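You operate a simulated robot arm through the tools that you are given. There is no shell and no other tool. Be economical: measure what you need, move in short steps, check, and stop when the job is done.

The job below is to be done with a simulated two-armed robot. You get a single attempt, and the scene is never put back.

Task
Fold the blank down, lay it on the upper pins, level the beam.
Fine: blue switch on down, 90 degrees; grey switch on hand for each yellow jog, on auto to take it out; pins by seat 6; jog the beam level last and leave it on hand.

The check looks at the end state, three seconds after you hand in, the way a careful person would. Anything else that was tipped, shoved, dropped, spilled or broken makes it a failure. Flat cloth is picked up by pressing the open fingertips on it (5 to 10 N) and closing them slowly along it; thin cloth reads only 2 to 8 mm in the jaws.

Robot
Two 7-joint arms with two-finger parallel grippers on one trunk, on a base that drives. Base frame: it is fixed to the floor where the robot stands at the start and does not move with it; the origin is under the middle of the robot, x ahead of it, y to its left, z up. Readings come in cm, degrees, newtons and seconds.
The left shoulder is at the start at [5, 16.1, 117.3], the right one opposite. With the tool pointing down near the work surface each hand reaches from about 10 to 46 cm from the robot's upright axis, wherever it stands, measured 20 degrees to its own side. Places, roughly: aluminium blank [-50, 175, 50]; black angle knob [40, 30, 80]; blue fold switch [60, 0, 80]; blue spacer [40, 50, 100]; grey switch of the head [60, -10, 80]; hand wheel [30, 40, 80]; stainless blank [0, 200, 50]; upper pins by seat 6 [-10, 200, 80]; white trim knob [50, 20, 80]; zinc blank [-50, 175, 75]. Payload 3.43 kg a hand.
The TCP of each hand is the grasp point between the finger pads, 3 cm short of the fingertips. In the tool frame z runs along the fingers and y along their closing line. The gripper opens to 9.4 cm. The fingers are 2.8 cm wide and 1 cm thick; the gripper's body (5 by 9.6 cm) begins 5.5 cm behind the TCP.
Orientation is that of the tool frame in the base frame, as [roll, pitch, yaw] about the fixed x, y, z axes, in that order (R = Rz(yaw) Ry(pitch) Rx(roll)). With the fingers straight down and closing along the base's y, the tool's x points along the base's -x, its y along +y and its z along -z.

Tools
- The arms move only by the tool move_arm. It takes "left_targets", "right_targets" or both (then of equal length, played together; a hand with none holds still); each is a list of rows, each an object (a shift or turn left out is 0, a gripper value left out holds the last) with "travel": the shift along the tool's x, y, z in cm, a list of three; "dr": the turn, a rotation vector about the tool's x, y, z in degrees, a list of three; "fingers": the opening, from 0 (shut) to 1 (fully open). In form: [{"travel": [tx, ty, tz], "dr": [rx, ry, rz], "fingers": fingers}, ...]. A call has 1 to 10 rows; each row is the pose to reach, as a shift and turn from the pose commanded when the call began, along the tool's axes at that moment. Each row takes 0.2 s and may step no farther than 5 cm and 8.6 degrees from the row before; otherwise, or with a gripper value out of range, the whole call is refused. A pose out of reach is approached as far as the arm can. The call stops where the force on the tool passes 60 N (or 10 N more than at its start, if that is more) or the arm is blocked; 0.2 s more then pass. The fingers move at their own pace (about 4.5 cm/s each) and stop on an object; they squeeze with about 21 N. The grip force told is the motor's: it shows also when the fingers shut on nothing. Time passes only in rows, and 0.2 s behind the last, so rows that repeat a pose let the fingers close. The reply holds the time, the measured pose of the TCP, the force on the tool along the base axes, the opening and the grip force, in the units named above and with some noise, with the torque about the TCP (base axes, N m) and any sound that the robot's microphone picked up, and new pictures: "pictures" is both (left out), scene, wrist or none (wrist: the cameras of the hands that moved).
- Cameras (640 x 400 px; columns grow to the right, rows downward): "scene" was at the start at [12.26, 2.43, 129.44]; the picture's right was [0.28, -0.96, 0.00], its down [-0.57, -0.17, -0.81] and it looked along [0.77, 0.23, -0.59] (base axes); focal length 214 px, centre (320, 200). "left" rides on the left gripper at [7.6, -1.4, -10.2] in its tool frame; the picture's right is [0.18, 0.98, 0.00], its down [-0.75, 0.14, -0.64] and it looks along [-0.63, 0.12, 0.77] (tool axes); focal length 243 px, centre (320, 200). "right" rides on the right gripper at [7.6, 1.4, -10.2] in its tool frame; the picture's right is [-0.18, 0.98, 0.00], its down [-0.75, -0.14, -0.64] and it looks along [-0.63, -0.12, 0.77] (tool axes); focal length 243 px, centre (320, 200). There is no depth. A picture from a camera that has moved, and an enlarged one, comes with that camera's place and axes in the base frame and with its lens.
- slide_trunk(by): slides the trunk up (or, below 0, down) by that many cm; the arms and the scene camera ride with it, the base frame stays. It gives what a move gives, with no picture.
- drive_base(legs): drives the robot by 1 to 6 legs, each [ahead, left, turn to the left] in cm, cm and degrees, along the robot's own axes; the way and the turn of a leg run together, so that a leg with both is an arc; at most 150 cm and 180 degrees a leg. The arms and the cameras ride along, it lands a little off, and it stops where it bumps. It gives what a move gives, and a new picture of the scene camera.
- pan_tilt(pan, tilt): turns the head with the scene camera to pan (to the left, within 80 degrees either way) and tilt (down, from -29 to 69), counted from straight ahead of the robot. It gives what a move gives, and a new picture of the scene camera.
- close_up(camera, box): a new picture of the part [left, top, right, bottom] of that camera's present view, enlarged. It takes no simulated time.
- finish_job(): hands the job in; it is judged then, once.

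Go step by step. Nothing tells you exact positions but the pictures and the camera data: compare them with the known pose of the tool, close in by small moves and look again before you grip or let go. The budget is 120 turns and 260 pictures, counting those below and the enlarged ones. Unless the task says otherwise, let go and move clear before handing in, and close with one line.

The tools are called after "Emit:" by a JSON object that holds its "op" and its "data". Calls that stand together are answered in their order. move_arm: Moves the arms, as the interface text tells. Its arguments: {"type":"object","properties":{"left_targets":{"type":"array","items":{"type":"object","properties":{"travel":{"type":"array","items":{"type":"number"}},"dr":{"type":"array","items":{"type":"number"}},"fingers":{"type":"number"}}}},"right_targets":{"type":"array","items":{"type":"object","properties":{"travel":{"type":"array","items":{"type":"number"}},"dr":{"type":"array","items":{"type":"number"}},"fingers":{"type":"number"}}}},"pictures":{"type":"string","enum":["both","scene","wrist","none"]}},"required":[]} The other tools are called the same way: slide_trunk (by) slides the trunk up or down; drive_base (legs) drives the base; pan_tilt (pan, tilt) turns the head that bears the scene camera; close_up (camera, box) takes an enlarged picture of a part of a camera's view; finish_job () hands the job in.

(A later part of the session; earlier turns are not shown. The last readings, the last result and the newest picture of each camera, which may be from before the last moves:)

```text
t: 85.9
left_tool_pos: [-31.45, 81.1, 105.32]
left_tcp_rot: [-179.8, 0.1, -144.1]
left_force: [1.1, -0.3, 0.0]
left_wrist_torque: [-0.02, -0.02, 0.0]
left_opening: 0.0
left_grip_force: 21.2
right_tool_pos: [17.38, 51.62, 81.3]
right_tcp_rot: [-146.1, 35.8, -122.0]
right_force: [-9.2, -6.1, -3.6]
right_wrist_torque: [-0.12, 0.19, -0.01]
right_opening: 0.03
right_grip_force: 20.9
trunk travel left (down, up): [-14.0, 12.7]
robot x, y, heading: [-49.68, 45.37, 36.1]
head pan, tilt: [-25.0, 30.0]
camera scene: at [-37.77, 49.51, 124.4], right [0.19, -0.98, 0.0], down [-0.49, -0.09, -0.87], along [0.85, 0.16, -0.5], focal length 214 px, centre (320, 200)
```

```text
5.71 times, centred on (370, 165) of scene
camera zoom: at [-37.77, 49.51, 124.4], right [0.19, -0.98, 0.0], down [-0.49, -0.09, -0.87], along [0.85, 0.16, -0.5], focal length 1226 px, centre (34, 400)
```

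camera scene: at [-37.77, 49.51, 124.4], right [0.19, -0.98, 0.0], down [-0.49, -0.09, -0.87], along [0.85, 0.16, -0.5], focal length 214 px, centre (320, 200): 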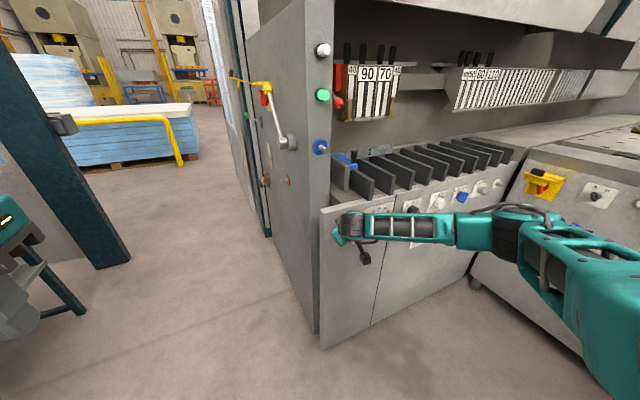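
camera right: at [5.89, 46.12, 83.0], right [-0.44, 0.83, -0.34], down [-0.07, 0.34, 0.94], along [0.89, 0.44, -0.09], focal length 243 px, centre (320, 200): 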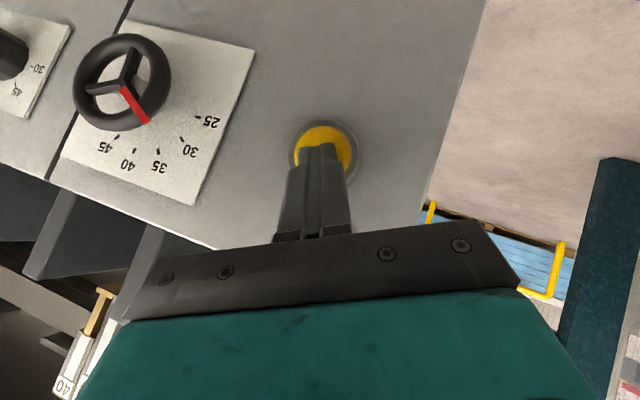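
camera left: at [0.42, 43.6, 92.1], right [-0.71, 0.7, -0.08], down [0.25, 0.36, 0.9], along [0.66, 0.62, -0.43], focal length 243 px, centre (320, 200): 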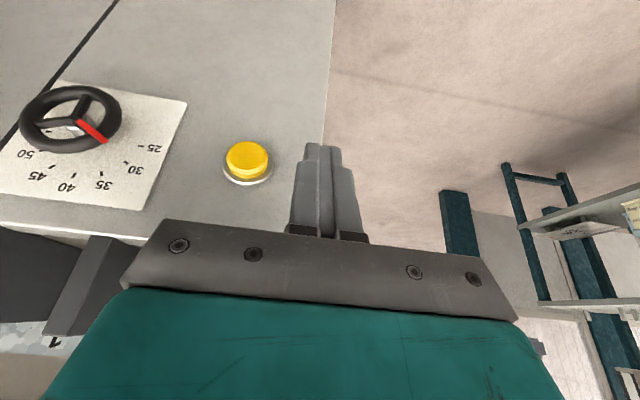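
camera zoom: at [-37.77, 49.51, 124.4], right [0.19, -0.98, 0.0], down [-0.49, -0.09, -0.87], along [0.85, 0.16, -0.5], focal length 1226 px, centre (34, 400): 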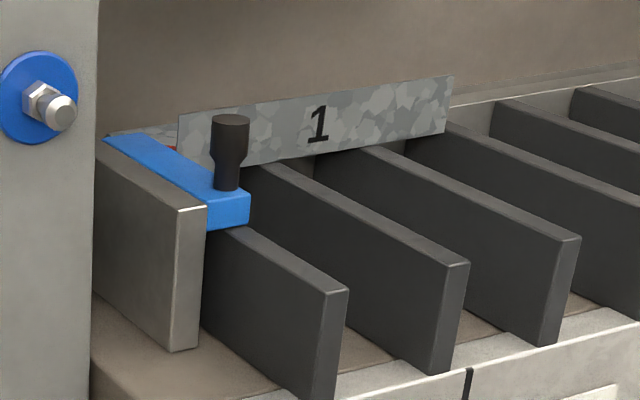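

The lamp is green again with the head open. I release the button and look from above whether flange 2 at the back has been folded.

Emit:
{"op": "move_arm", "data": {"right_targets": [{"travel": [1.5, 0, -1.32]}, {"travel": [3.5, 0, -3.1]}, {"travel": [5, 0, -5]}, {"travel": [5, 0, -5]}], "pictures": "none"}}

Emit:
{"op": "slide_trunk", "data": {"by": 12.5}}

Emit:
{"op": "drive_base", "data": {"legs": [[0, -40, 0]]}}

Emit:
{"op": "pan_tilt", "data": {"pan": 0, "tilt": 35}}

Emit:
{"op": "close_up", "data": {"camera": "scene", "box": [240, 80, 400, 190]}}

```text
t: 86.9
left_tool_pos: [-31.45, 81.11, 105.29]
left_tcp_rot: [-179.8, 0.1, -144.2]
left_force: [0.3, -0.2, 0.0]
left_wrist_torque: [0.0, -0.04, 0.03]
left_opening: 0.0
left_grip_force: 20.1
right_tool_pos: [11.95, 47.63, 81.52]
right_tcp_rot: [-146.2, 35.9, -121.9]
right_force: [-0.1, 0.9, 0.0]
right_wrist_torque: [0.0, -0.03, 0.01]
right_opening: 0.0
right_grip_force: 21.5
trunk travel left (down, up): [-14.0, 12.7]
robot x, y, heading: [-49.54, 45.55, 35.7]
head pan, tilt: [-25.0, 30.0]
```

```text
t: 88.4
left_tool_pos: [-31.37, 81.03, 117.88]
left_tcp_rot: [-179.7, 0.2, -144.1]
left_force: [-0.4, 1.0, -0.8]
left_wrist_torque: [0.03, -0.01, 0.01]
left_opening: 0.0
left_grip_force: 21.5
right_tool_pos: [11.98, 47.6, 93.99]
right_tcp_rot: [-146.1, 35.8, -121.9]
right_force: [-0.1, 0.1, -0.3]
right_wrist_torque: [-0.01, -0.04, 0.0]
right_opening: 0.01
right_grip_force: 21.2
trunk travel left (down, up): [-26.5, 0.2]
robot x, y, heading: [-49.66, 45.28, 35.7]
head pan, tilt: [-25.0, 30.0]
```

```text
t: 92.5
left_tool_pos: [-7.81, 48.3, 117.83]
left_tcp_rot: [-179.8, 0.1, -144.3]
left_force: [0.2, -0.2, -0.5]
left_wrist_torque: [-0.04, -0.01, 0.01]
left_opening: 0.0
left_grip_force: 20.2
right_tool_pos: [35.58, 14.67, 93.99]
right_tcp_rot: [-146.1, 35.8, -122.1]
right_force: [-0.4, 0.3, -0.5]
right_wrist_torque: [0.01, 0.0, 0.03]
right_opening: 0.0
right_grip_force: 21.4
trunk travel left (down, up): [-26.5, 0.2]
robot x, y, heading: [-26.02, 12.88, 35.7]
head pan, tilt: [-25.0, 30.0]
camera scene: at [-14.1, 16.78, 136.9], right [0.19, -0.98, 0.0], down [-0.49, -0.09, -0.87], along [0.85, 0.16, -0.5], focal length 214 px, centre (320, 200)
```

scene: 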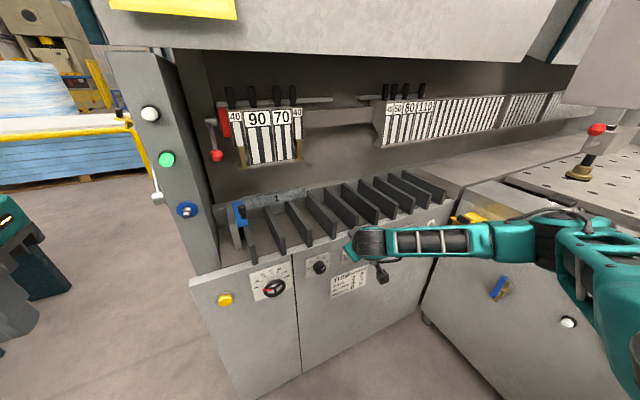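

```text
t: 93.4
left_tool_pos: [-7.78, 48.22, 117.88]
left_tcp_rot: [-179.8, 0.2, -144.3]
left_force: [0.4, -0.7, 0.3]
left_wrist_torque: [-0.04, 0.01, 0.01]
left_opening: 0.0
left_grip_force: 21.1
right_tool_pos: [35.55, 14.78, 94.05]
right_tcp_rot: [-146.1, 35.7, -122.3]
right_force: [0.1, 0.5, 0.1]
right_wrist_torque: [-0.02, -0.02, -0.01]
right_opening: 0.0
right_grip_force: 21.0
trunk travel left (down, up): [-26.5, 0.2]
robot x, y, heading: [-25.75, 13.08, 35.6]
head pan, tilt: [0.0, 35.0]
camera scene: at [-15.84, 20.24, 136.12], right [0.58, -0.81, 0.0], down [-0.47, -0.33, -0.82], along [0.67, 0.48, -0.57], focal length 214 px, centre (320, 200)
```

scene: 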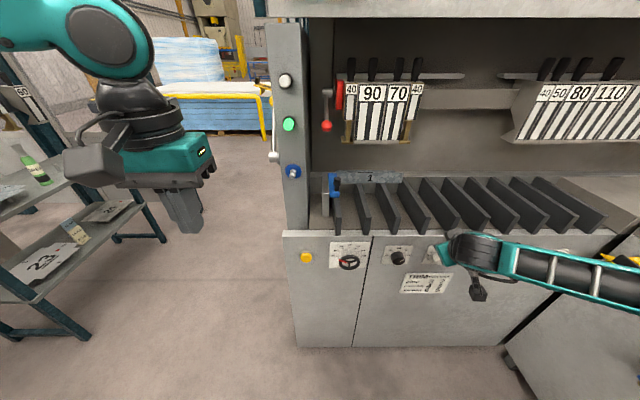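

```text
3.64 times, centred on (320, 135) of scene
camera zoom: at [-15.84, 20.24, 136.12], right [0.58, -0.81, 0.0], down [-0.47, -0.33, -0.82], along [0.67, 0.48, -0.57], focal length 780 px, centre (320, 436)
```

zoom: 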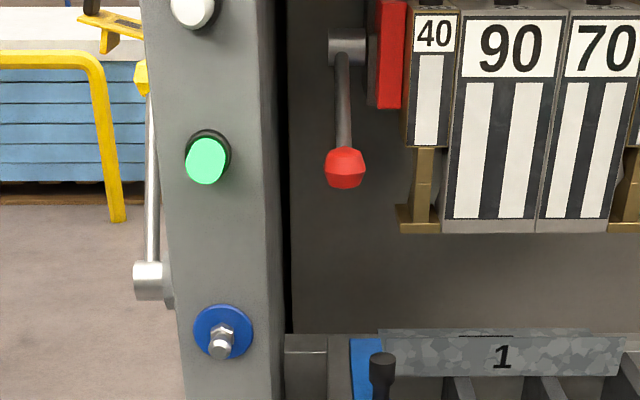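

Emit:
{"op": "close_up", "data": {"camera": "scene", "box": [315, 150, 425, 215]}}

```text
5.82 times, centred on (370, 182) of scene
camera zoom: at [-15.84, 20.24, 136.12], right [0.58, -0.81, 0.0], down [-0.47, -0.33, -0.82], along [0.67, 0.48, -0.57], focal length 1248 px, centre (29, 302)
```

zoom: 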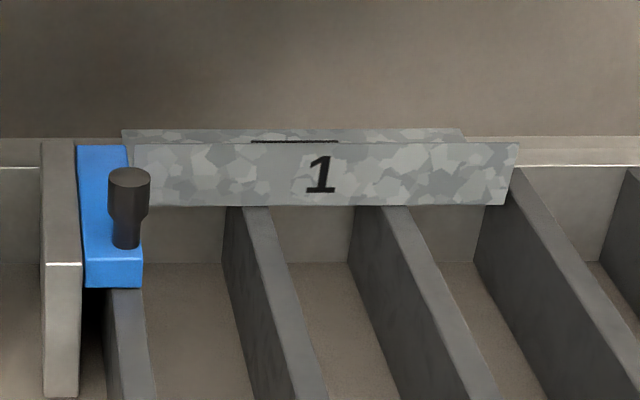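

Flange 2 is folded down and the head is open again: the fold is done. Next the grey switch goes to AUTO for taking out; I drive right to it.

Emit:
{"op": "drive_base", "data": {"legs": [[-4.8, -30, 0]]}}

Emit:
{"op": "close_up", "data": {"camera": "right", "box": [0, 0, 640, 400]}}

```text
t: 96.5
left_tool_pos: [5.43, 21.85, 117.82]
left_tcp_rot: [-179.8, 0.1, -144.2]
left_force: [-0.3, 0.8, 0.2]
left_wrist_torque: [-0.03, 0.0, 0.0]
left_opening: 0.0
left_grip_force: 20.5
right_tool_pos: [48.87, -11.51, 94.07]
right_tcp_rot: [-146.2, 35.8, -122.1]
right_force: [0.0, 1.2, 0.2]
right_wrist_torque: [0.0, -0.03, 0.0]
right_opening: 0.0
right_grip_force: 21.4
trunk travel left (down, up): [-26.5, 0.2]
robot x, y, heading: [-13.06, -13.59, 35.9]
head pan, tilt: [0.0, 35.0]
camera scene: at [-2.69, -6.22, 136.12], right [0.59, -0.81, 0.0], down [-0.46, -0.34, -0.82], along [0.66, 0.48, -0.57], focal length 214 px, centre (320, 200)
```

scene: 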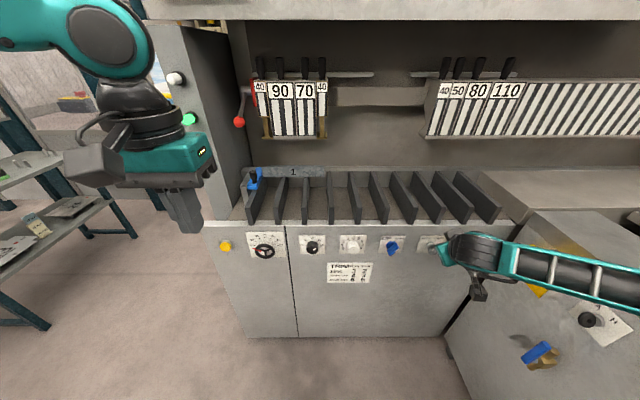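

```text
1.00 times, centred on (320, 200) of right (not enlarged: the box is as wide or as high as the picture)
camera zoom: at [37.21, -16.98, 95.69], right [-0.44, 0.83, -0.34], down [-0.07, 0.34, 0.94], along [0.89, 0.44, -0.09], focal length 243 px, centre (320, 200)
```

zoom: 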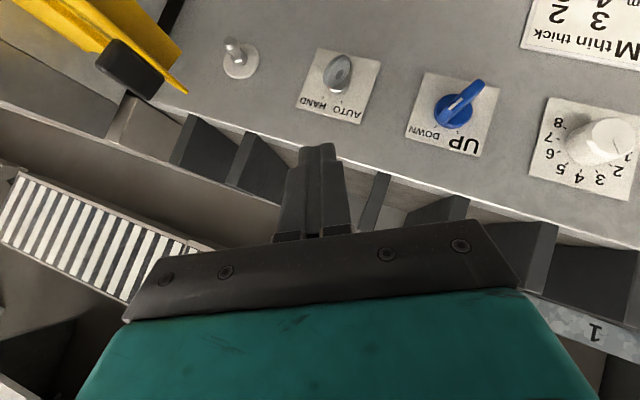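

There is little room on the lever's right side, by the yellow lid, so I straddle the lever with half-open fingers and will push it left with the right finger.

Emit:
{"op": "move_arm", "data": {"right_targets": [{"travel": [0.7, 0.5, 3.5], "fingers": 0.53}, {"travel": [1.4, 1, 7]}, {"travel": [2.1, 1.4, 10.5]}, {"travel": [2.84, 1.9, 14.1]}, {"travel": [2.84, 1.9, 14.1]}], "pictures": "wrist"}}

```text
t: 97.7
left_tool_pos: [5.3, 21.76, 117.87]
left_tcp_rot: [-179.8, 0.1, -144.2]
left_force: [0.5, 0.2, -0.6]
left_wrist_torque: [-0.04, 0.02, 0.03]
left_opening: 0.0
left_grip_force: 21.2
right_tool_pos: [56.88, -10.32, 81.72]
right_tcp_rot: [-146.1, 35.8, -122.0]
right_force: [0.4, -0.9, 0.5]
right_wrist_torque: [0.02, 0.01, 0.0]
right_opening: 5.0
right_grip_force: 0.1
trunk travel left (down, up): [-26.5, 0.2]
robot x, y, heading: [-12.97, -13.97, 35.8]
head pan, tilt: [0.0, 35.0]
camera right: at [45.31, -15.73, 83.36], right [-0.44, 0.83, -0.34], down [-0.07, 0.34, 0.94], along [0.89, 0.44, -0.09], focal length 243 px, centre (320, 200)
```

right: 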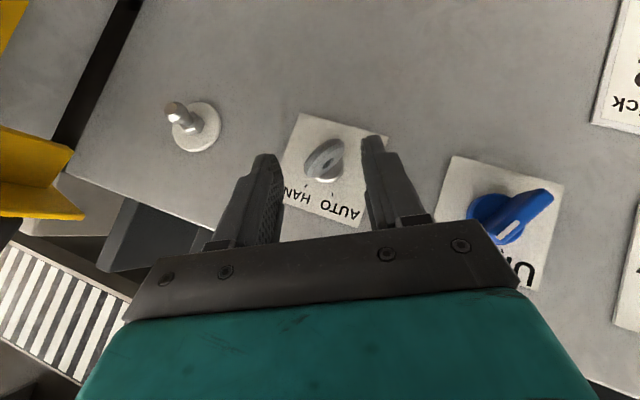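

Emit:
{"op": "move_arm", "data": {"right_targets": [{"travel": [-0.8, 0.3, 1.5]}, {"travel": [-1.58, 0.63, 3.05]}, {"travel": [-1.58, 0.63, 3.05]}, {"travel": [-1.8, 1.3, 2.8]}, {"travel": [-2.0, 1.9, 2.57]}, {"travel": [-2.2, 2.5, 2.35]}, {"travel": [-2.4, 3.0, 2.15]}, {"travel": [-2.5, 3.3, 2.05]}, {"travel": [-2.5, 3.3, 2.05]}], "pictures": "wrist"}}

```text
t: 99.7
left_tool_pos: [5.36, 21.66, 117.92]
left_tcp_rot: [-179.9, 0.0, -144.2]
left_force: [0.0, -0.2, 0.0]
left_wrist_torque: [-0.02, -0.02, 0.02]
left_opening: 0.01
left_grip_force: 21.1
right_tool_pos: [57.9, -6.78, 80.47]
right_tcp_rot: [-145.9, 35.7, -122.3]
right_force: [9.1, -17.0, 4.4]
right_wrist_torque: [-0.3, -0.21, -0.35]
right_opening: 6.08
right_grip_force: 9.6
trunk travel left (down, up): [-26.5, 0.2]
robot x, y, heading: [-13.07, -13.58, 35.7]
head pan, tilt: [0.0, 35.0]
camera right: at [46.26, -12.03, 82.18], right [-0.43, 0.83, -0.34], down [-0.07, 0.35, 0.94], along [0.9, 0.43, -0.09], focal length 243 px, centre (320, 200)
```

right: 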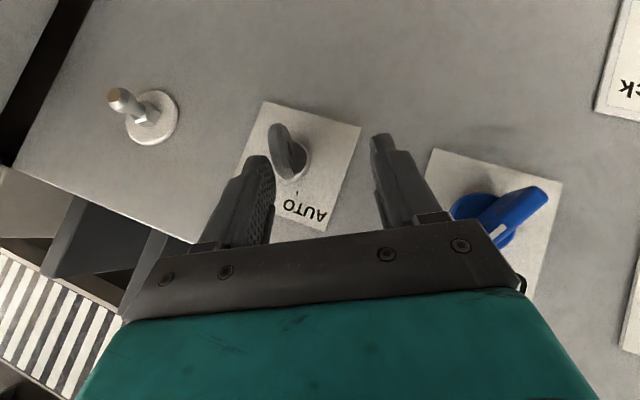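

The lever appears over at AUTO. I ease off and retreat, then check.

Emit:
{"op": "move_arm", "data": {"right_targets": [{"travel": [0.3, -1.2, 0.3]}, {"travel": [2, -1.2, -1.5]}, {"travel": [5, -1.2, -4.5]}, {"travel": [6, -1.2, -7]}], "pictures": "both"}}

Emit:
{"op": "close_up", "data": {"camera": "right", "box": [200, 60, 520, 260]}}

Emit:
{"op": "close_up", "data": {"camera": "scene", "box": [150, 60, 350, 200]}}

```text
t: 100.7
left_tool_pos: [5.48, 21.75, 117.85]
left_tcp_rot: [-180.0, 0.0, -144.2]
left_force: [-0.1, 0.6, -0.4]
left_wrist_torque: [0.01, 0.02, -0.01]
left_opening: 0.0
left_grip_force: 20.8
right_tool_pos: [51.33, -11.75, 82.09]
right_tcp_rot: [-146.3, 35.9, -122.3]
right_force: [-0.3, -0.3, -0.4]
right_wrist_torque: [0.0, -0.01, 0.02]
right_opening: 4.96
right_grip_force: 0.0
right hand out of reach, approached as far as the arm can: row 4
trunk travel left (down, up): [-26.5, 0.2]
robot x, y, heading: [-12.96, -13.72, 35.9]
head pan, tilt: [0.0, 35.0]
camera scene: at [-2.67, -6.3, 136.12], right [0.59, -0.81, 0.0], down [-0.47, -0.34, -0.82], along [0.66, 0.48, -0.57], focal length 214 px, centre (320, 200)
camera right: at [39.81, -17.08, 83.79], right [-0.44, 0.83, -0.33], down [-0.07, 0.34, 0.94], along [0.89, 0.44, -0.09], focal length 243 px, centre (320, 200)
```

scene: 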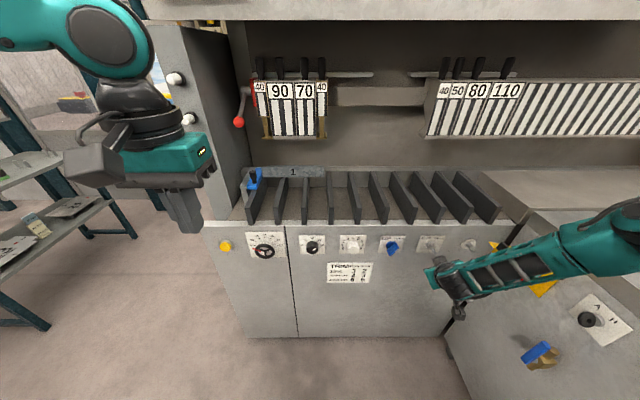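
right: 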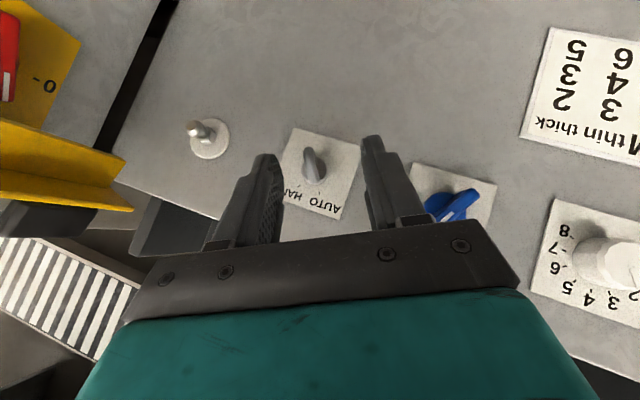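

```text
2.00 times, centred on (360, 160) of right
camera zoom: at [39.81, -17.08, 83.79], right [-0.44, 0.83, -0.33], down [-0.07, 0.34, 0.94], along [0.89, 0.44, -0.09], focal length 485 px, centre (240, 280)
```

zoom: 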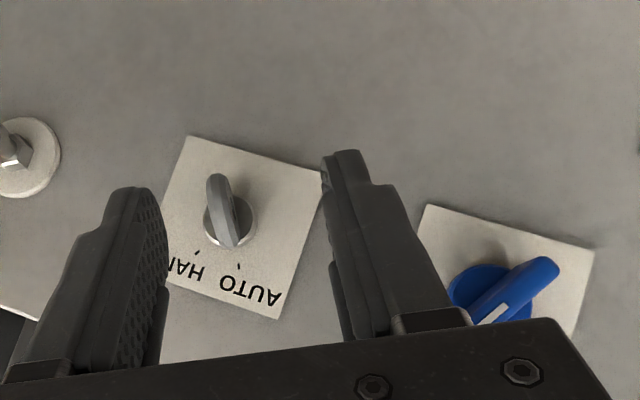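

```text
2.86 times, centred on (250, 130) of scene
camera zoom: at [-2.67, -6.3, 136.12], right [0.59, -0.81, 0.0], down [-0.47, -0.34, -0.82], along [0.66, 0.48, -0.57], focal length 613 px, centre (520, 400)
```

zoom: 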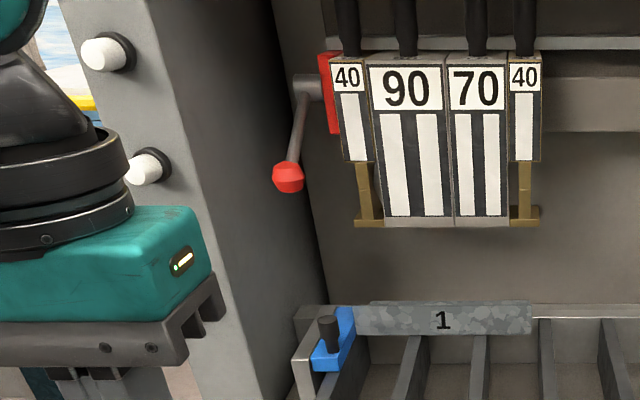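

AUTO is set (green lamp out). The upright flange 1 spans about 23.5 cm, top at z 99.8, bottom at 95.2, 20 cm beyond the panel. I will grip it from above with the right hand; first I raise that hand and bring it back to pointing down.

Emit:
{"op": "move_arm", "data": {"right_targets": [{"travel": [-2.3, -1.8, -2.7], "dr": [-4.8, 0, 4.8]}, {"travel": [-4.7, -3.6, -5.4], "dr": [-9.5, 0, 9.5]}, {"travel": [-7, -5.4, -8], "dr": [-14.3, 0, 14.3]}, {"travel": [-9.4, -7.2, -10.7], "dr": [-19, 0, 19]}], "pictures": "none"}}

Emit:
{"op": "move_arm", "data": {"right_targets": [{"travel": [-2, 0, -2], "dr": [0, 8.3, 0]}, {"travel": [-4, 0, -4], "dr": [0, 16.6, 0]}, {"travel": [-4, 0, -6], "dr": [0, 24.9, 0]}, {"travel": [-4, 0, -8], "dr": [0, 33.2, 0]}, {"travel": [-4, 0, -9], "dr": [0, 41.5, 0]}], "pictures": "none"}}

```text
t: 101.7
left_tool_pos: [5.42, 21.81, 117.79]
left_tcp_rot: [-179.9, 0.0, -144.2]
left_force: [0.7, -0.5, 1.6]
left_wrist_torque: [0.0, 0.01, 0.02]
left_opening: 0.0
left_grip_force: 21.2
right_tool_pos: [51.23, -11.85, 97.97]
right_tcp_rot: [179.9, 41.4, -145.3]
right_force: [1.1, 0.9, 0.3]
right_wrist_torque: [-0.04, 0.03, 0.0]
right_opening: 4.98
right_grip_force: 0.1
trunk travel left (down, up): [-26.5, 0.2]
robot x, y, heading: [-13.14, -13.77, 35.8]
head pan, tilt: [0.0, 35.0]
```

```text
t: 102.9
left_tool_pos: [5.46, 21.81, 117.88]
left_tcp_rot: [-179.8, -0.1, -144.0]
left_force: [-0.1, -0.3, 0.3]
left_wrist_torque: [-0.01, -0.01, -0.03]
left_opening: 0.0
left_grip_force: 21.0
right_tool_pos: [48.8, -13.11, 107.21]
right_tcp_rot: [180.0, -0.1, -145.4]
right_force: [-0.4, 0.1, 1.4]
right_wrist_torque: [-0.03, -0.02, -0.01]
right_opening: 4.99
right_grip_force: 0.1
trunk travel left (down, up): [-26.5, 0.2]
robot x, y, heading: [-12.62, -13.67, 36.0]
head pan, tilt: [0.0, 35.0]
```

Emit:
{"op": "move_arm", "data": {"right_targets": [{"travel": [0.5, 2, -0.5], "dr": [0, 0, 8.6]}, {"travel": [1, 4, -1], "dr": [0, 0, 17.2]}, {"travel": [1.5, 6, -1.5], "dr": [0, 0, 25.8]}, {"travel": [2, 8, -2], "dr": [0, 0, 34.4]}, {"travel": [2.5, 10, -2.5], "dr": [0, 0, 43]}, {"travel": [3, 12, -3], "dr": [0, 0, 51.6]}, {"travel": [3.5, 14, -3.5], "dr": [0, 0, 60.2]}, {"travel": [4, 16, -4], "dr": [0, 0, 68.8]}, {"travel": [4.5, 18, -4.5], "dr": [0, 0, 77.4]}, {"travel": [5, 20, -5], "dr": [0, 0, 86]}]}}

```text
t: 105.1
left_tool_pos: [5.38, 21.84, 117.78]
left_tcp_rot: [-179.8, 0.1, -144.1]
left_force: [-0.4, 0.5, -0.1]
left_wrist_torque: [-0.02, 0.01, 0.02]
left_opening: 0.01
left_grip_force: 21.0
right_tool_pos: [33.29, 0.41, 112.42]
right_tcp_rot: [-179.9, 0.1, 128.6]
right_force: [0.4, 0.1, -0.1]
right_wrist_torque: [0.04, -0.01, 0.01]
right_opening: 4.99
right_grip_force: 0.0
trunk travel left (down, up): [-26.5, 0.2]
robot x, y, heading: [-12.76, -13.68, 35.9]
head pan, tilt: [0.0, 35.0]
camera scene: at [-2.73, -6.17, 136.12], right [0.59, -0.81, 0.0], down [-0.46, -0.34, -0.82], along [0.66, 0.48, -0.57], focal length 214 px, centre (320, 200)
camera right: at [29.62, 7.23, 122.48], right [0.88, 0.47, 0.0], down [0.36, -0.68, 0.64], along [0.3, -0.57, -0.77], focal length 243 px, centre (320, 200)
```

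scene: 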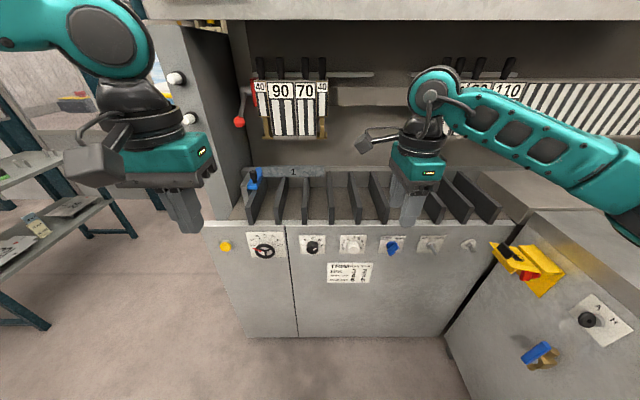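
right: 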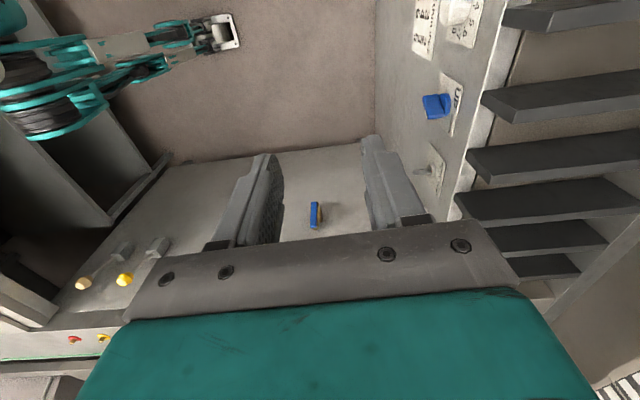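

The hand now points down and closes along the machine's depth. I tuck the left hand back (it would meet the column) and drive to the blank.

Emit:
{"op": "move_arm", "data": {"left_targets": [{"travel": [4.5, 0, 0]}, {"travel": [9, 0, 0]}, {"travel": [13.5, 0, 0]}, {"travel": [18, 0, 0]}, {"travel": [18, 0, 0]}], "right_targets": [{"dr": [0, 0, 2.6]}, {"dr": [0, 0, 2.6]}, {"dr": [0, 0, 2.6]}, {"dr": [0, 0, 2.6]}, {"dr": [0, 0, 2.6]}], "pictures": "none"}}

Emit:
{"op": "drive_base", "data": {"legs": [[0, 26, 0], [16, 0, 0]]}}

Emit:
{"op": "pan_tilt", "data": {"pan": -5, "tilt": 60}}

```text
t: 106.3
left_tool_pos: [-6.7, 12.34, 120.32]
left_tcp_rot: [-179.8, 0.0, -144.0]
left_force: [0.2, 0.1, -0.2]
left_wrist_torque: [-0.02, -0.01, -0.04]
left_opening: 0.0
left_grip_force: 21.0
left hand out of reach, approached as far as the arm can: row 3, 4, 5
right_tool_pos: [33.5, 0.39, 112.27]
right_tcp_rot: [-179.9, 0.1, 126.1]
right_force: [-0.5, 0.6, 0.4]
right_wrist_torque: [-0.04, -0.01, -0.03]
right_opening: 4.99
right_grip_force: 0.1
trunk travel left (down, up): [-26.5, 0.2]
robot x, y, heading: [-12.82, -13.35, 35.8]
head pan, tilt: [0.0, 35.0]
```

```text
t: 110.2
left_tool_pos: [-8.75, 42.6, 120.27]
left_tcp_rot: [-179.8, -0.1, -144.6]
left_force: [0.1, 0.0, 0.3]
left_wrist_torque: [-0.01, 0.02, -0.03]
left_opening: 0.02
left_grip_force: 21.6
right_tool_pos: [31.16, 30.45, 112.32]
right_tcp_rot: [-179.9, 0.1, 125.9]
right_force: [0.5, 0.4, 0.2]
right_wrist_torque: [-0.01, 0.01, 0.02]
right_opening: 4.98
right_grip_force: 0.1
trunk travel left (down, up): [-26.5, 0.2]
robot x, y, heading: [-15.22, 16.66, 35.6]
head pan, tilt: [0.0, 35.0]
camera scene: at [-4.94, 24.16, 136.11], right [0.58, -0.81, 0.0], down [-0.47, -0.33, -0.82], along [0.67, 0.48, -0.57], focal length 214 px, centre (320, 200)
```

scene: 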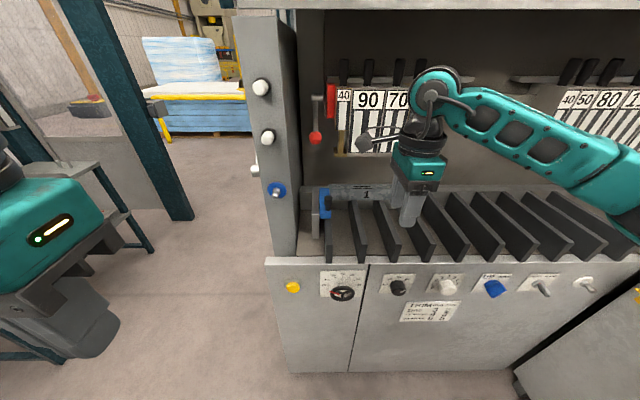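

```text
t: 111.1
left_tool_pos: [-8.9, 42.44, 120.37]
left_tcp_rot: [-179.8, 0.1, -144.5]
left_force: [-0.1, 0.6, 0.4]
left_wrist_torque: [0.0, 0.01, 0.02]
left_opening: 0.0
left_grip_force: 20.9
right_tool_pos: [31.12, 30.4, 112.23]
right_tcp_rot: [180.0, 0.2, 125.8]
right_force: [1.0, 0.4, 0.0]
right_wrist_torque: [-0.03, 0.0, 0.01]
right_opening: 4.99
right_grip_force: 0.0
trunk travel left (down, up): [-26.5, 0.2]
robot x, y, heading: [-15.24, 16.81, 35.8]
head pan, tilt: [-5.0, 60.0]
camera scene: at [-6.43, 22.39, 132.69], right [0.51, -0.86, 0.0], down [-0.75, -0.44, -0.5], along [0.43, 0.25, -0.87], focal length 214 px, centre (320, 200)
```

scene: 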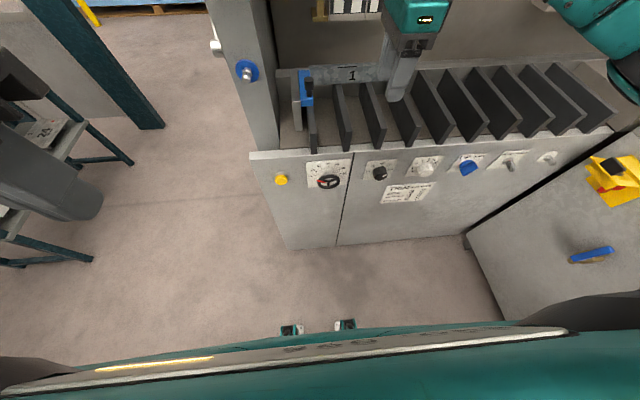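

The base has ample room ahead. The open segments slope forward over the blank, so an upright wrist would touch them; I lean the hand 40 degrees to the right so that it stays low under them.

Emit:
{"op": "move_arm", "data": {"right_targets": [{"dr": [0, 8, 0]}, {"dr": [0, 16, 0]}, {"dr": [0, 24, 0]}, {"dr": [0, 32, 0]}, {"dr": [0, 40, 0]}, {"dr": [0, 40, 0]}], "pictures": "none"}}

Emit:
{"op": "pan_tilt", "data": {"pan": -5, "tilt": 35}}

Emit:
{"op": "close_up", "data": {"camera": "right", "box": [0, 0, 640, 400]}}

```text
t: 112.5
left_tool_pos: [-8.79, 42.49, 120.44]
left_tcp_rot: [-179.8, 0.0, -144.5]
left_force: [0.1, 0.3, 0.2]
left_wrist_torque: [-0.02, -0.01, 0.0]
left_opening: 0.01
left_grip_force: 21.4
right_tool_pos: [31.12, 30.37, 112.46]
right_tcp_rot: [180.0, -40.0, 125.7]
right_force: [0.3, 0.3, 0.3]
right_wrist_torque: [-0.04, 0.0, 0.0]
right_opening: 4.96
right_grip_force: 0.0
trunk travel left (down, up): [-26.5, 0.2]
robot x, y, heading: [-15.36, 16.54, 35.6]
head pan, tilt: [-5.0, 60.0]
```

```text
t: 113.4
left_tool_pos: [-8.96, 42.53, 120.42]
left_tcp_rot: [-179.8, 0.1, -144.5]
left_force: [0.1, 0.1, -0.3]
left_wrist_torque: [-0.01, -0.03, 0.01]
left_opening: 0.01
left_grip_force: 20.8
right_tool_pos: [31.07, 30.39, 112.41]
right_tcp_rot: [-180.0, -39.9, 125.8]
right_force: [-0.2, 0.4, -0.1]
right_wrist_torque: [0.0, 0.03, -0.02]
right_opening: 4.96
right_grip_force: 0.0
trunk travel left (down, up): [-26.5, 0.2]
robot x, y, heading: [-15.25, 16.73, 35.6]
head pan, tilt: [-5.0, 35.0]
camera scene: at [-4.59, 23.47, 136.11], right [0.51, -0.86, 0.0], down [-0.49, -0.29, -0.82], along [0.7, 0.42, -0.57], focal length 214 px, centre (320, 200)
```

scene: 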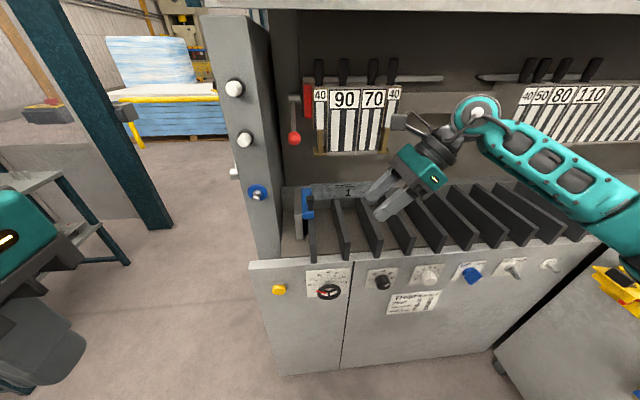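

```text
1.00 times, centred on (320, 200) of right (not enlarged: the box is as wide or as high as the picture)
camera zoom: at [32.7, 30.69, 125.01], right [0.88, 0.46, -0.12], down [0.46, -0.89, 0.01], along [-0.1, -0.06, -0.99], focal length 243 px, centre (320, 200)
```

zoom: 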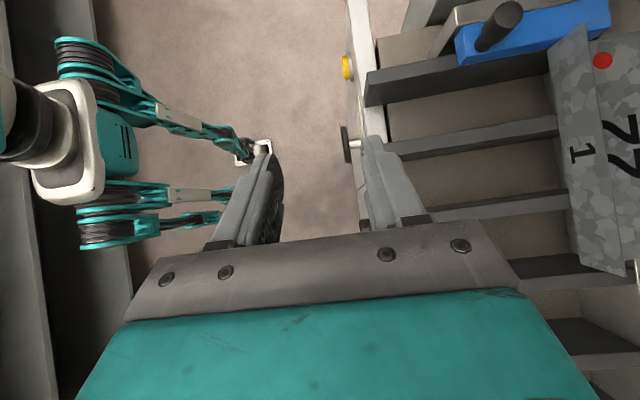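

The wrist camera, looking straight down, shows the flange clearly. I lean 10 degrees more, lower 6 cm, and drive ahead 19 cm.

Emit:
{"op": "move_arm", "data": {"right_targets": [{"travel": [-2.2, 0, 2.7], "dr": [0, 5, 0]}, {"travel": [-4.2, 0, 5], "dr": [0, 10, 0]}, {"travel": [-4.2, 0, 5], "dr": [0, 10, 0]}], "pictures": "none"}}

Emit:
{"op": "drive_base", "data": {"legs": [[19, -2, 0]]}}

Emit:
{"op": "close_up", "data": {"camera": "right", "box": [0, 0, 640, 400]}}

```text
t: 114.2
left_tool_pos: [-8.97, 42.51, 120.46]
left_tcp_rot: [-179.8, 0.1, -144.5]
left_force: [0.1, 0.0, -0.1]
left_wrist_torque: [0.0, 0.0, 0.02]
left_opening: 0.02
left_grip_force: 21.0
right_tool_pos: [31.26, 30.35, 105.8]
right_tcp_rot: [-180.0, -50.0, 125.8]
right_force: [0.1, -0.4, -0.7]
right_wrist_torque: [-0.01, -0.01, 0.03]
right_opening: 4.98
right_grip_force: 0.2
trunk travel left (down, up): [-26.5, 0.2]
robot x, y, heading: [-15.04, 16.39, 35.5]
head pan, tilt: [-5.0, 35.0]
```

```text
t: 115.9
left_tool_pos: [7.49, 51.96, 120.34]
left_tcp_rot: [-179.8, 0.1, -144.3]
left_force: [0.1, -0.6, 0.3]
left_wrist_torque: [-0.01, 0.03, -0.02]
left_opening: 0.0
left_grip_force: 20.8
right_tool_pos: [47.74, 39.9, 105.99]
right_tcp_rot: [180.0, -49.9, 126.0]
right_force: [-0.7, 0.0, 0.1]
right_wrist_torque: [-0.01, -0.04, 0.0]
right_opening: 4.99
right_grip_force: 0.0
trunk travel left (down, up): [-26.5, 0.2]
robot x, y, heading: [1.15, 26.31, 35.8]
head pan, tilt: [-5.0, 35.0]
stopped in leg 1: the robot was blocked; the commanded pose is now the measured one
camera scene: at [11.88, 32.88, 136.13], right [0.51, -0.86, 0.0], down [-0.49, -0.29, -0.82], along [0.7, 0.42, -0.57], focal length 214 px, centre (320, 200)
```

scene: 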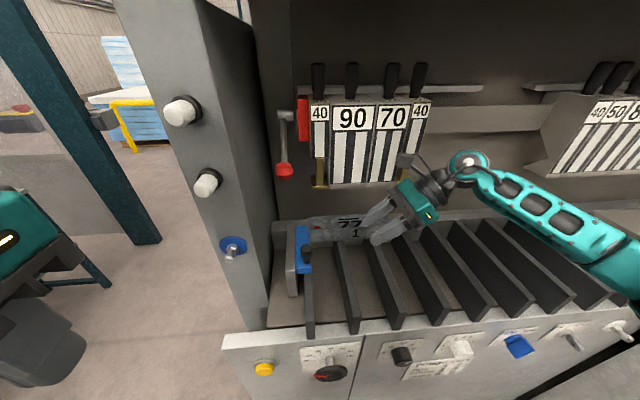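

```text
1.00 times, centred on (320, 200) of right (not enlarged: the box is as wide or as high as the picture)
camera zoom: at [50.59, 38.29, 118.25], right [0.86, 0.48, -0.14], down [0.46, -0.87, -0.16], along [-0.2, 0.08, -0.98], focal length 243 px, centre (320, 200)
```

zoom: 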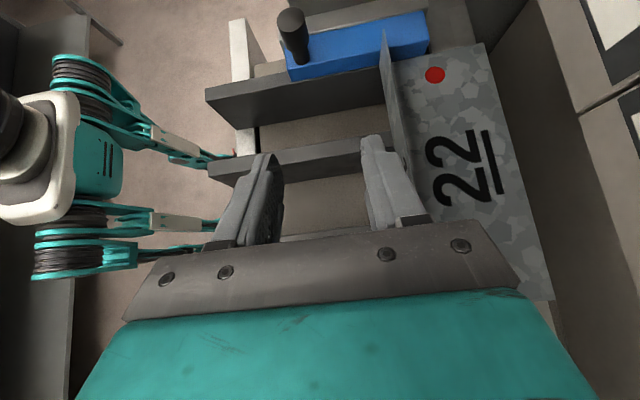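

The base touched something just at the end, so I back off 1 cm. Then I move the hand 6.6 cm deeper so the fingers straddle the flange from above.

Emit:
{"op": "drive_base", "data": {"legs": [[-1, 0, 0]]}}

Emit:
{"op": "move_arm", "data": {"right_targets": [{"travel": [0, 2.2, 0]}, {"travel": [0, 4.4, 0]}, {"travel": [0, 6.6, 0]}, {"travel": [0, 6.6, 0]}]}}

```text
t: 116.7
left_tool_pos: [6.79, 51.3, 120.33]
left_tcp_rot: [-179.8, 0.2, -144.2]
left_force: [0.1, 0.2, 0.1]
left_wrist_torque: [0.01, 0.0, 0.0]
left_opening: 0.0
left_grip_force: 21.4
right_tool_pos: [46.94, 39.27, 105.86]
right_tcp_rot: [-180.0, -49.9, 126.1]
right_force: [0.5, -0.2, -1.2]
right_wrist_torque: [0.02, 0.02, -0.07]
right_opening: 4.98
right_grip_force: 0.2
trunk travel left (down, up): [-26.5, 0.2]
robot x, y, heading: [0.47, 25.67, 35.5]
head pan, tilt: [-5.0, 35.0]
camera scene: at [11.09, 32.3, 136.12], right [0.51, -0.86, 0.0], down [-0.49, -0.29, -0.82], along [0.7, 0.42, -0.57], focal length 214 px, centre (320, 200)
```

scene: 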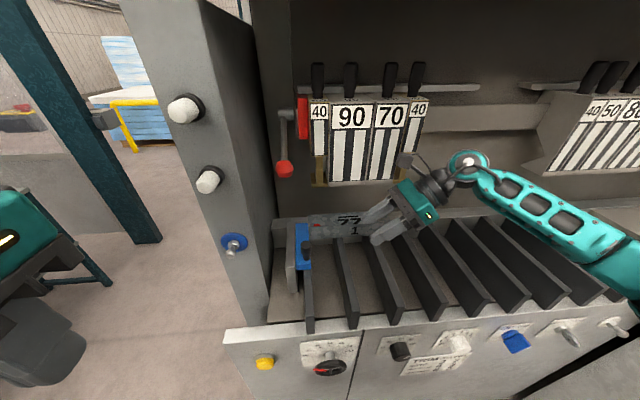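

```text
t: 117.7
left_tool_pos: [6.52, 51.04, 120.26]
left_tcp_rot: [-180.0, 0.4, -144.2]
left_force: [-0.8, -0.5, -0.4]
left_wrist_torque: [0.01, 0.05, -0.03]
left_opening: 0.0
left_grip_force: 21.3
right_tool_pos: [51.87, 42.72, 105.83]
right_tcp_rot: [-179.9, -49.8, 126.2]
right_force: [-25.2, -20.6, -4.5]
right_wrist_torque: [1.32, -1.03, -2.28]
right_opening: 4.99
right_grip_force: 0.1
trunk travel left (down, up): [-26.5, 0.2]
robot x, y, heading: [0.28, 25.45, 35.6]
head pan, tilt: [-5.0, 35.0]
camera scene: at [10.82, 32.03, 136.15], right [0.51, -0.86, 0.0], down [-0.49, -0.29, -0.82], along [0.71, 0.42, -0.57], focal length 214 px, centre (320, 200)
camera right: at [54.71, 41.18, 118.17], right [0.86, 0.49, -0.14], down [0.46, -0.87, -0.16], along [-0.2, 0.07, -0.98], focal length 243 px, centre (320, 200)
```

scene: 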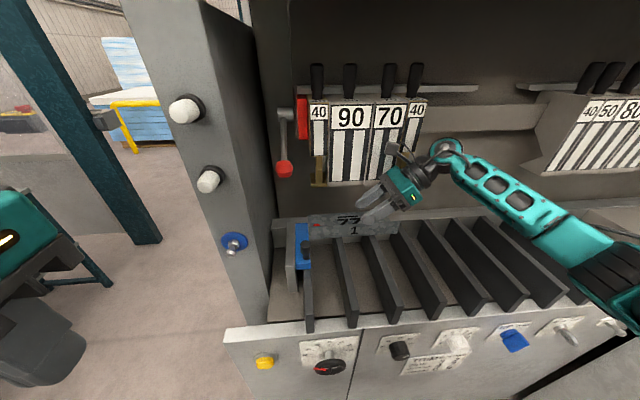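
right: 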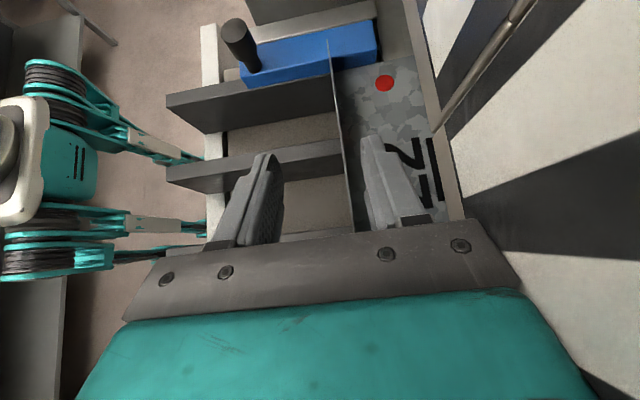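

The wrist camera touched the segments above (about 33 N), but the fingers already straddle the flange. I open wider, back off 1 cm and go down, where there is more room.

Emit:
{"op": "move_arm", "data": {"right_targets": [{"travel": [0, -1, 0], "fingers": 0.75}, {"travel": [0, -1.2, 0]}, {"travel": [-1.3, -1.2, 1.1]}, {"travel": [-2.6, -1, 2.2]}, {"travel": [-3.5, -0.8, 3]}, {"travel": [-3.5, -0.8, 3]}]}}

Emit:
{"op": "close_up", "data": {"camera": "scene", "box": [280, 60, 480, 260]}}

```text
t: 119.1
left_tool_pos: [6.69, 51.51, 120.35]
left_tcp_rot: [-179.8, 0.0, -144.3]
left_force: [0.4, -0.4, 0.1]
left_wrist_torque: [0.02, -0.02, -0.03]
left_opening: 0.01
left_grip_force: 21.1
right_tool_pos: [51.55, 42.62, 101.36]
right_tcp_rot: [-180.0, -49.9, 126.0]
right_force: [0.2, -0.1, -0.4]
right_wrist_torque: [0.02, -0.01, -0.01]
right_opening: 7.06
right_grip_force: 0.1
trunk travel left (down, up): [-26.5, 0.2]
robot x, y, heading: [0.54, 25.34, 35.8]
head pan, tilt: [-5.0, 35.0]
camera scene: at [11.14, 32.34, 136.12], right [0.51, -0.86, 0.0], down [-0.49, -0.29, -0.82], along [0.7, 0.42, -0.57], focal length 214 px, centre (320, 200)
camera right: at [54.49, 41.14, 113.66], right [0.86, 0.48, -0.14], down [0.46, -0.87, -0.16], along [-0.2, 0.08, -0.98], focal length 243 px, centre (320, 200)
```

scene: 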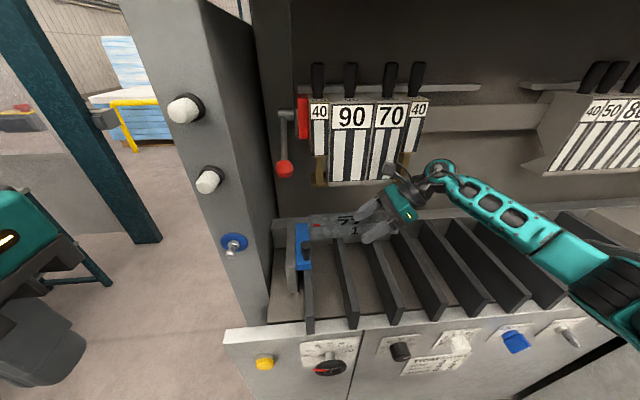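
right: 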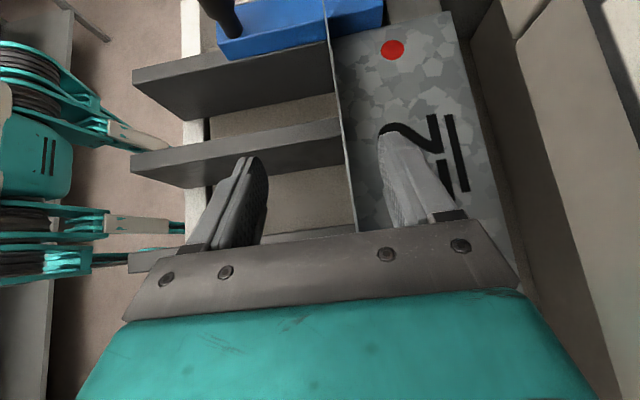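

```text
2.00 times, centred on (380, 160) of scene
camera zoom: at [11.14, 32.34, 136.12], right [0.51, -0.86, 0.0], down [-0.49, -0.29, -0.82], along [0.7, 0.42, -0.57], focal length 429 px, centre (200, 280)
```

zoom: 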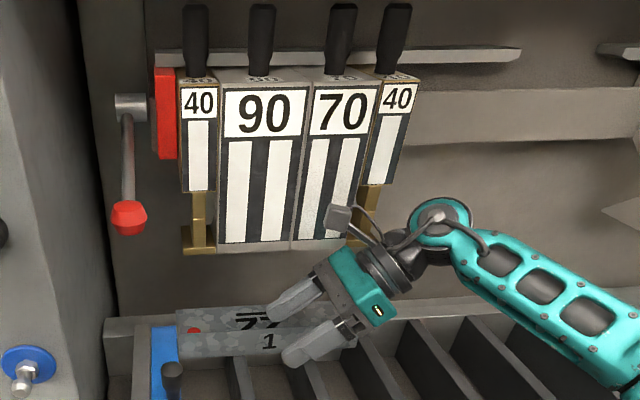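

The segments are undisturbed and there is room below. I lower 2 cm more, centre on the flange, and close slowly.

Emit:
{"op": "move_arm", "data": {"right_targets": [{"travel": [-0.8, 0, 0.7]}, {"travel": [-1.6, 0, 1.35]}, {"travel": [-1.6, 0.5, 1.35]}, {"travel": [-1.6, 0.9, 1.35]}, {"travel": [-1.6, 0.9, 1.35]}], "pictures": "wrist"}}

```text
t: 120.3
left_tool_pos: [6.57, 51.37, 120.38]
left_tcp_rot: [-179.8, 0.1, -144.3]
left_force: [-0.6, 0.2, 0.1]
left_wrist_torque: [0.02, -0.06, 0.01]
left_opening: 0.0
left_grip_force: 21.4
right_tool_pos: [52.28, 43.25, 99.36]
right_tcp_rot: [179.9, -50.0, 126.2]
right_force: [-3.0, -1.4, 6.4]
right_wrist_torque: [-0.33, -0.32, -0.23]
right_opening: 7.03
right_grip_force: 0.0
trunk travel left (down, up): [-26.5, 0.2]
robot x, y, heading: [0.58, 25.12, 35.9]
head pan, tilt: [-5.0, 35.0]
camera right: at [55.09, 41.72, 111.61], right [0.86, 0.48, -0.14], down [0.46, -0.87, -0.16], along [-0.2, 0.08, -0.98], focal length 243 px, centre (320, 200)
```

right: 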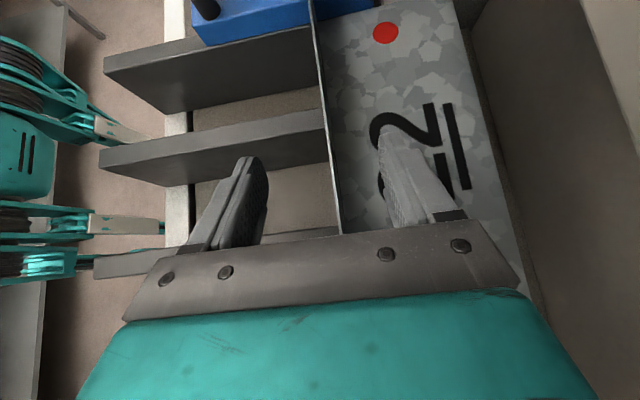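

A fingertip lightly touches the body sheet (6 N), so I rise 0.4 cm and close on the flange.

Emit:
{"op": "move_arm", "data": {"right_targets": [{"travel": [0.35, 0, -0.3]}, {"travel": [0.35, 0, -0.3], "fingers": 0.5}, {"travel": [0.35, 0, -0.3], "fingers": 0.3}, {"travel": [0.35, 0, -0.3], "fingers": 0.15}, {"travel": [0.35, 0, -0.3], "fingers": 0}, {"travel": [0.35, 0, -0.3], "fingers": 0}, {"travel": [0.35, 0, -0.3], "fingers": 0}]}}

```text
t: 121.9
left_tool_pos: [7.1, 51.53, 120.33]
left_tcp_rot: [-179.8, -0.2, -144.3]
left_force: [-0.3, 0.4, 0.6]
left_wrist_torque: [0.0, 0.02, -0.02]
left_opening: 0.0
left_grip_force: 21.1
right_tool_pos: [52.82, 43.49, 99.6]
right_tcp_rot: [179.5, -50.2, 126.0]
right_force: [25.2, 20.4, 4.1]
right_wrist_torque: [-0.35, -0.6, 0.25]
right_opening: 0.73
right_grip_force: 20.8
trunk travel left (down, up): [-26.5, 0.2]
robot x, y, heading: [0.57, 25.76, 35.8]
head pan, tilt: [-5.0, 35.0]
camera scene: at [11.43, 32.59, 136.08], right [0.51, -0.86, 0.0], down [-0.49, -0.3, -0.82], along [0.7, 0.42, -0.58], focal length 214 px, centre (320, 200)
camera right: at [55.54, 41.96, 111.99], right [0.87, 0.48, -0.14], down [0.45, -0.88, -0.17], along [-0.2, 0.08, -0.98], focal length 243 px, centre (320, 200)
```

scene: 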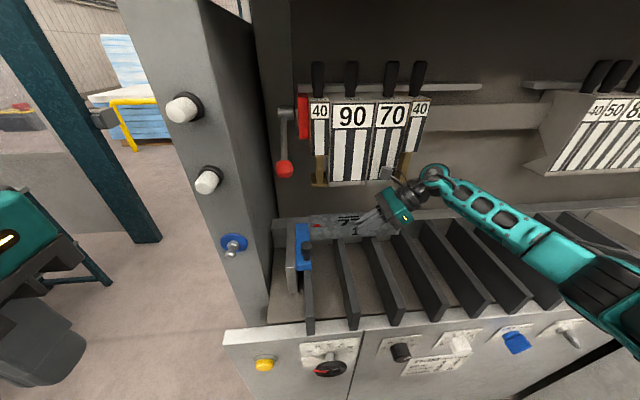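
right: 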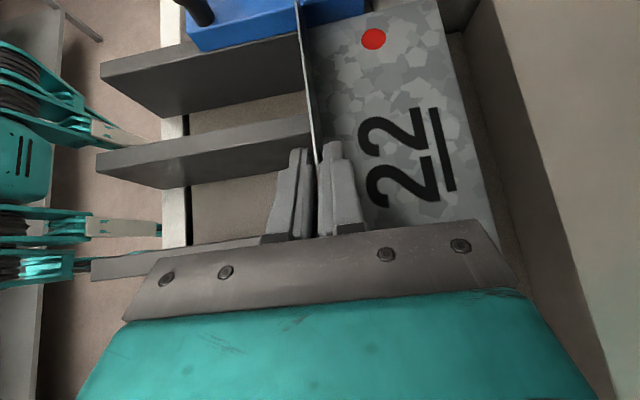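

The flange is held; the hand is being pulled 0.6 cm deeper, so I follow it to relax the force before lifting.

Emit:
{"op": "move_arm", "data": {"right_targets": [{"travel": [0, 0.35, 0]}, {"travel": [0, 0.7, 0]}, {"travel": [0, 0.7, 0]}], "pictures": "none"}}

```text
t: 122.7
left_tool_pos: [6.71, 51.27, 120.28]
left_tcp_rot: [-179.9, 0.0, -144.3]
left_force: [-0.2, 0.3, 0.8]
left_wrist_torque: [-0.01, -0.02, 0.01]
left_opening: 0.01
left_grip_force: 21.6
right_tool_pos: [52.74, 43.65, 99.59]
right_tcp_rot: [-179.8, -50.0, 126.0]
right_force: [5.3, -0.6, 7.0]
right_wrist_torque: [0.42, 0.1, -0.1]
right_opening: 0.73
right_grip_force: 21.1
trunk travel left (down, up): [-26.5, 0.2]
robot x, y, heading: [0.7, 25.59, 35.8]
head pan, tilt: [-5.0, 35.0]
```

Force is relaxed. I lift while tipping the hand back toward me, which raises the rear of the part and keeps the wrist off the segments.

Emit:
{"op": "move_arm", "data": {"right_targets": [{"travel": [0.5, 0, -0.4]}, {"travel": [1.0, 0, -0.85]}, {"travel": [1.4, 0, -1.15], "dr": [-2, 0, -2.3]}, {"travel": [1.8, 0, -1.5], "dr": [-4, 0, -4.7]}, {"travel": [2.2, 0, -1.85], "dr": [-6.5, 0, -7.8]}, {"travel": [2.6, 0, -2.2], "dr": [-9, 0, -10.8]}, {"travel": [3.0, 0, -2.5], "dr": [-9.6, 0, -11.5]}]}}

```text
t: 123.7
left_tool_pos: [6.86, 51.45, 120.23]
left_tcp_rot: [-179.9, -0.1, -144.2]
left_force: [0.5, -0.1, -0.3]
left_wrist_torque: [0.02, -0.03, 0.03]
left_opening: 0.0
left_grip_force: 21.1
right_tool_pos: [52.96, 43.41, 100.12]
right_tcp_rot: [175.1, -48.7, 129.4]
right_force: [7.7, 3.7, -24.2]
right_wrist_torque: [0.68, 1.08, -0.08]
right_opening: 0.72
right_grip_force: 21.1
trunk travel left (down, up): [-26.5, 0.2]
robot x, y, heading: [0.42, 25.38, 35.9]
head pan, tilt: [-5.0, 35.0]
stopped in row 5 (right hand): the force on the tool passed its limit at 65 N (the readings are from after the stop); the commanded pose is now the measured one
camera scene: at [11.32, 32.46, 136.12], right [0.51, -0.86, 0.0], down [-0.49, -0.29, -0.82], along [0.7, 0.42, -0.57], focal length 214 px, centre (320, 200)
camera right: at [55.06, 41.52, 112.56], right [0.87, 0.48, -0.08], down [0.46, -0.87, -0.15], along [-0.15, 0.09, -0.98], focal length 243 px, centre (320, 200)
```

scene: 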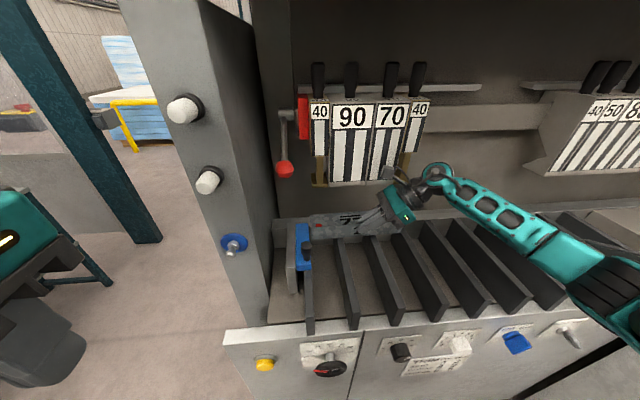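
right: 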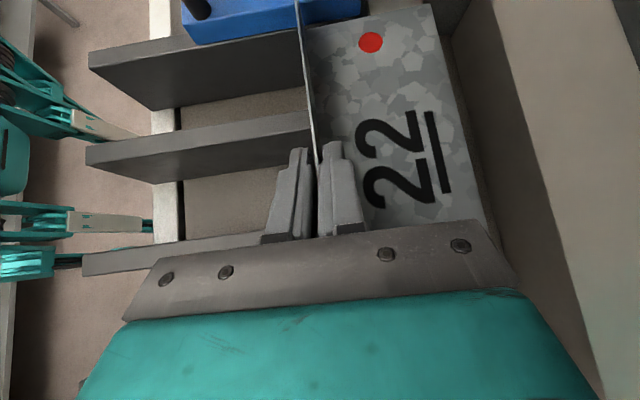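

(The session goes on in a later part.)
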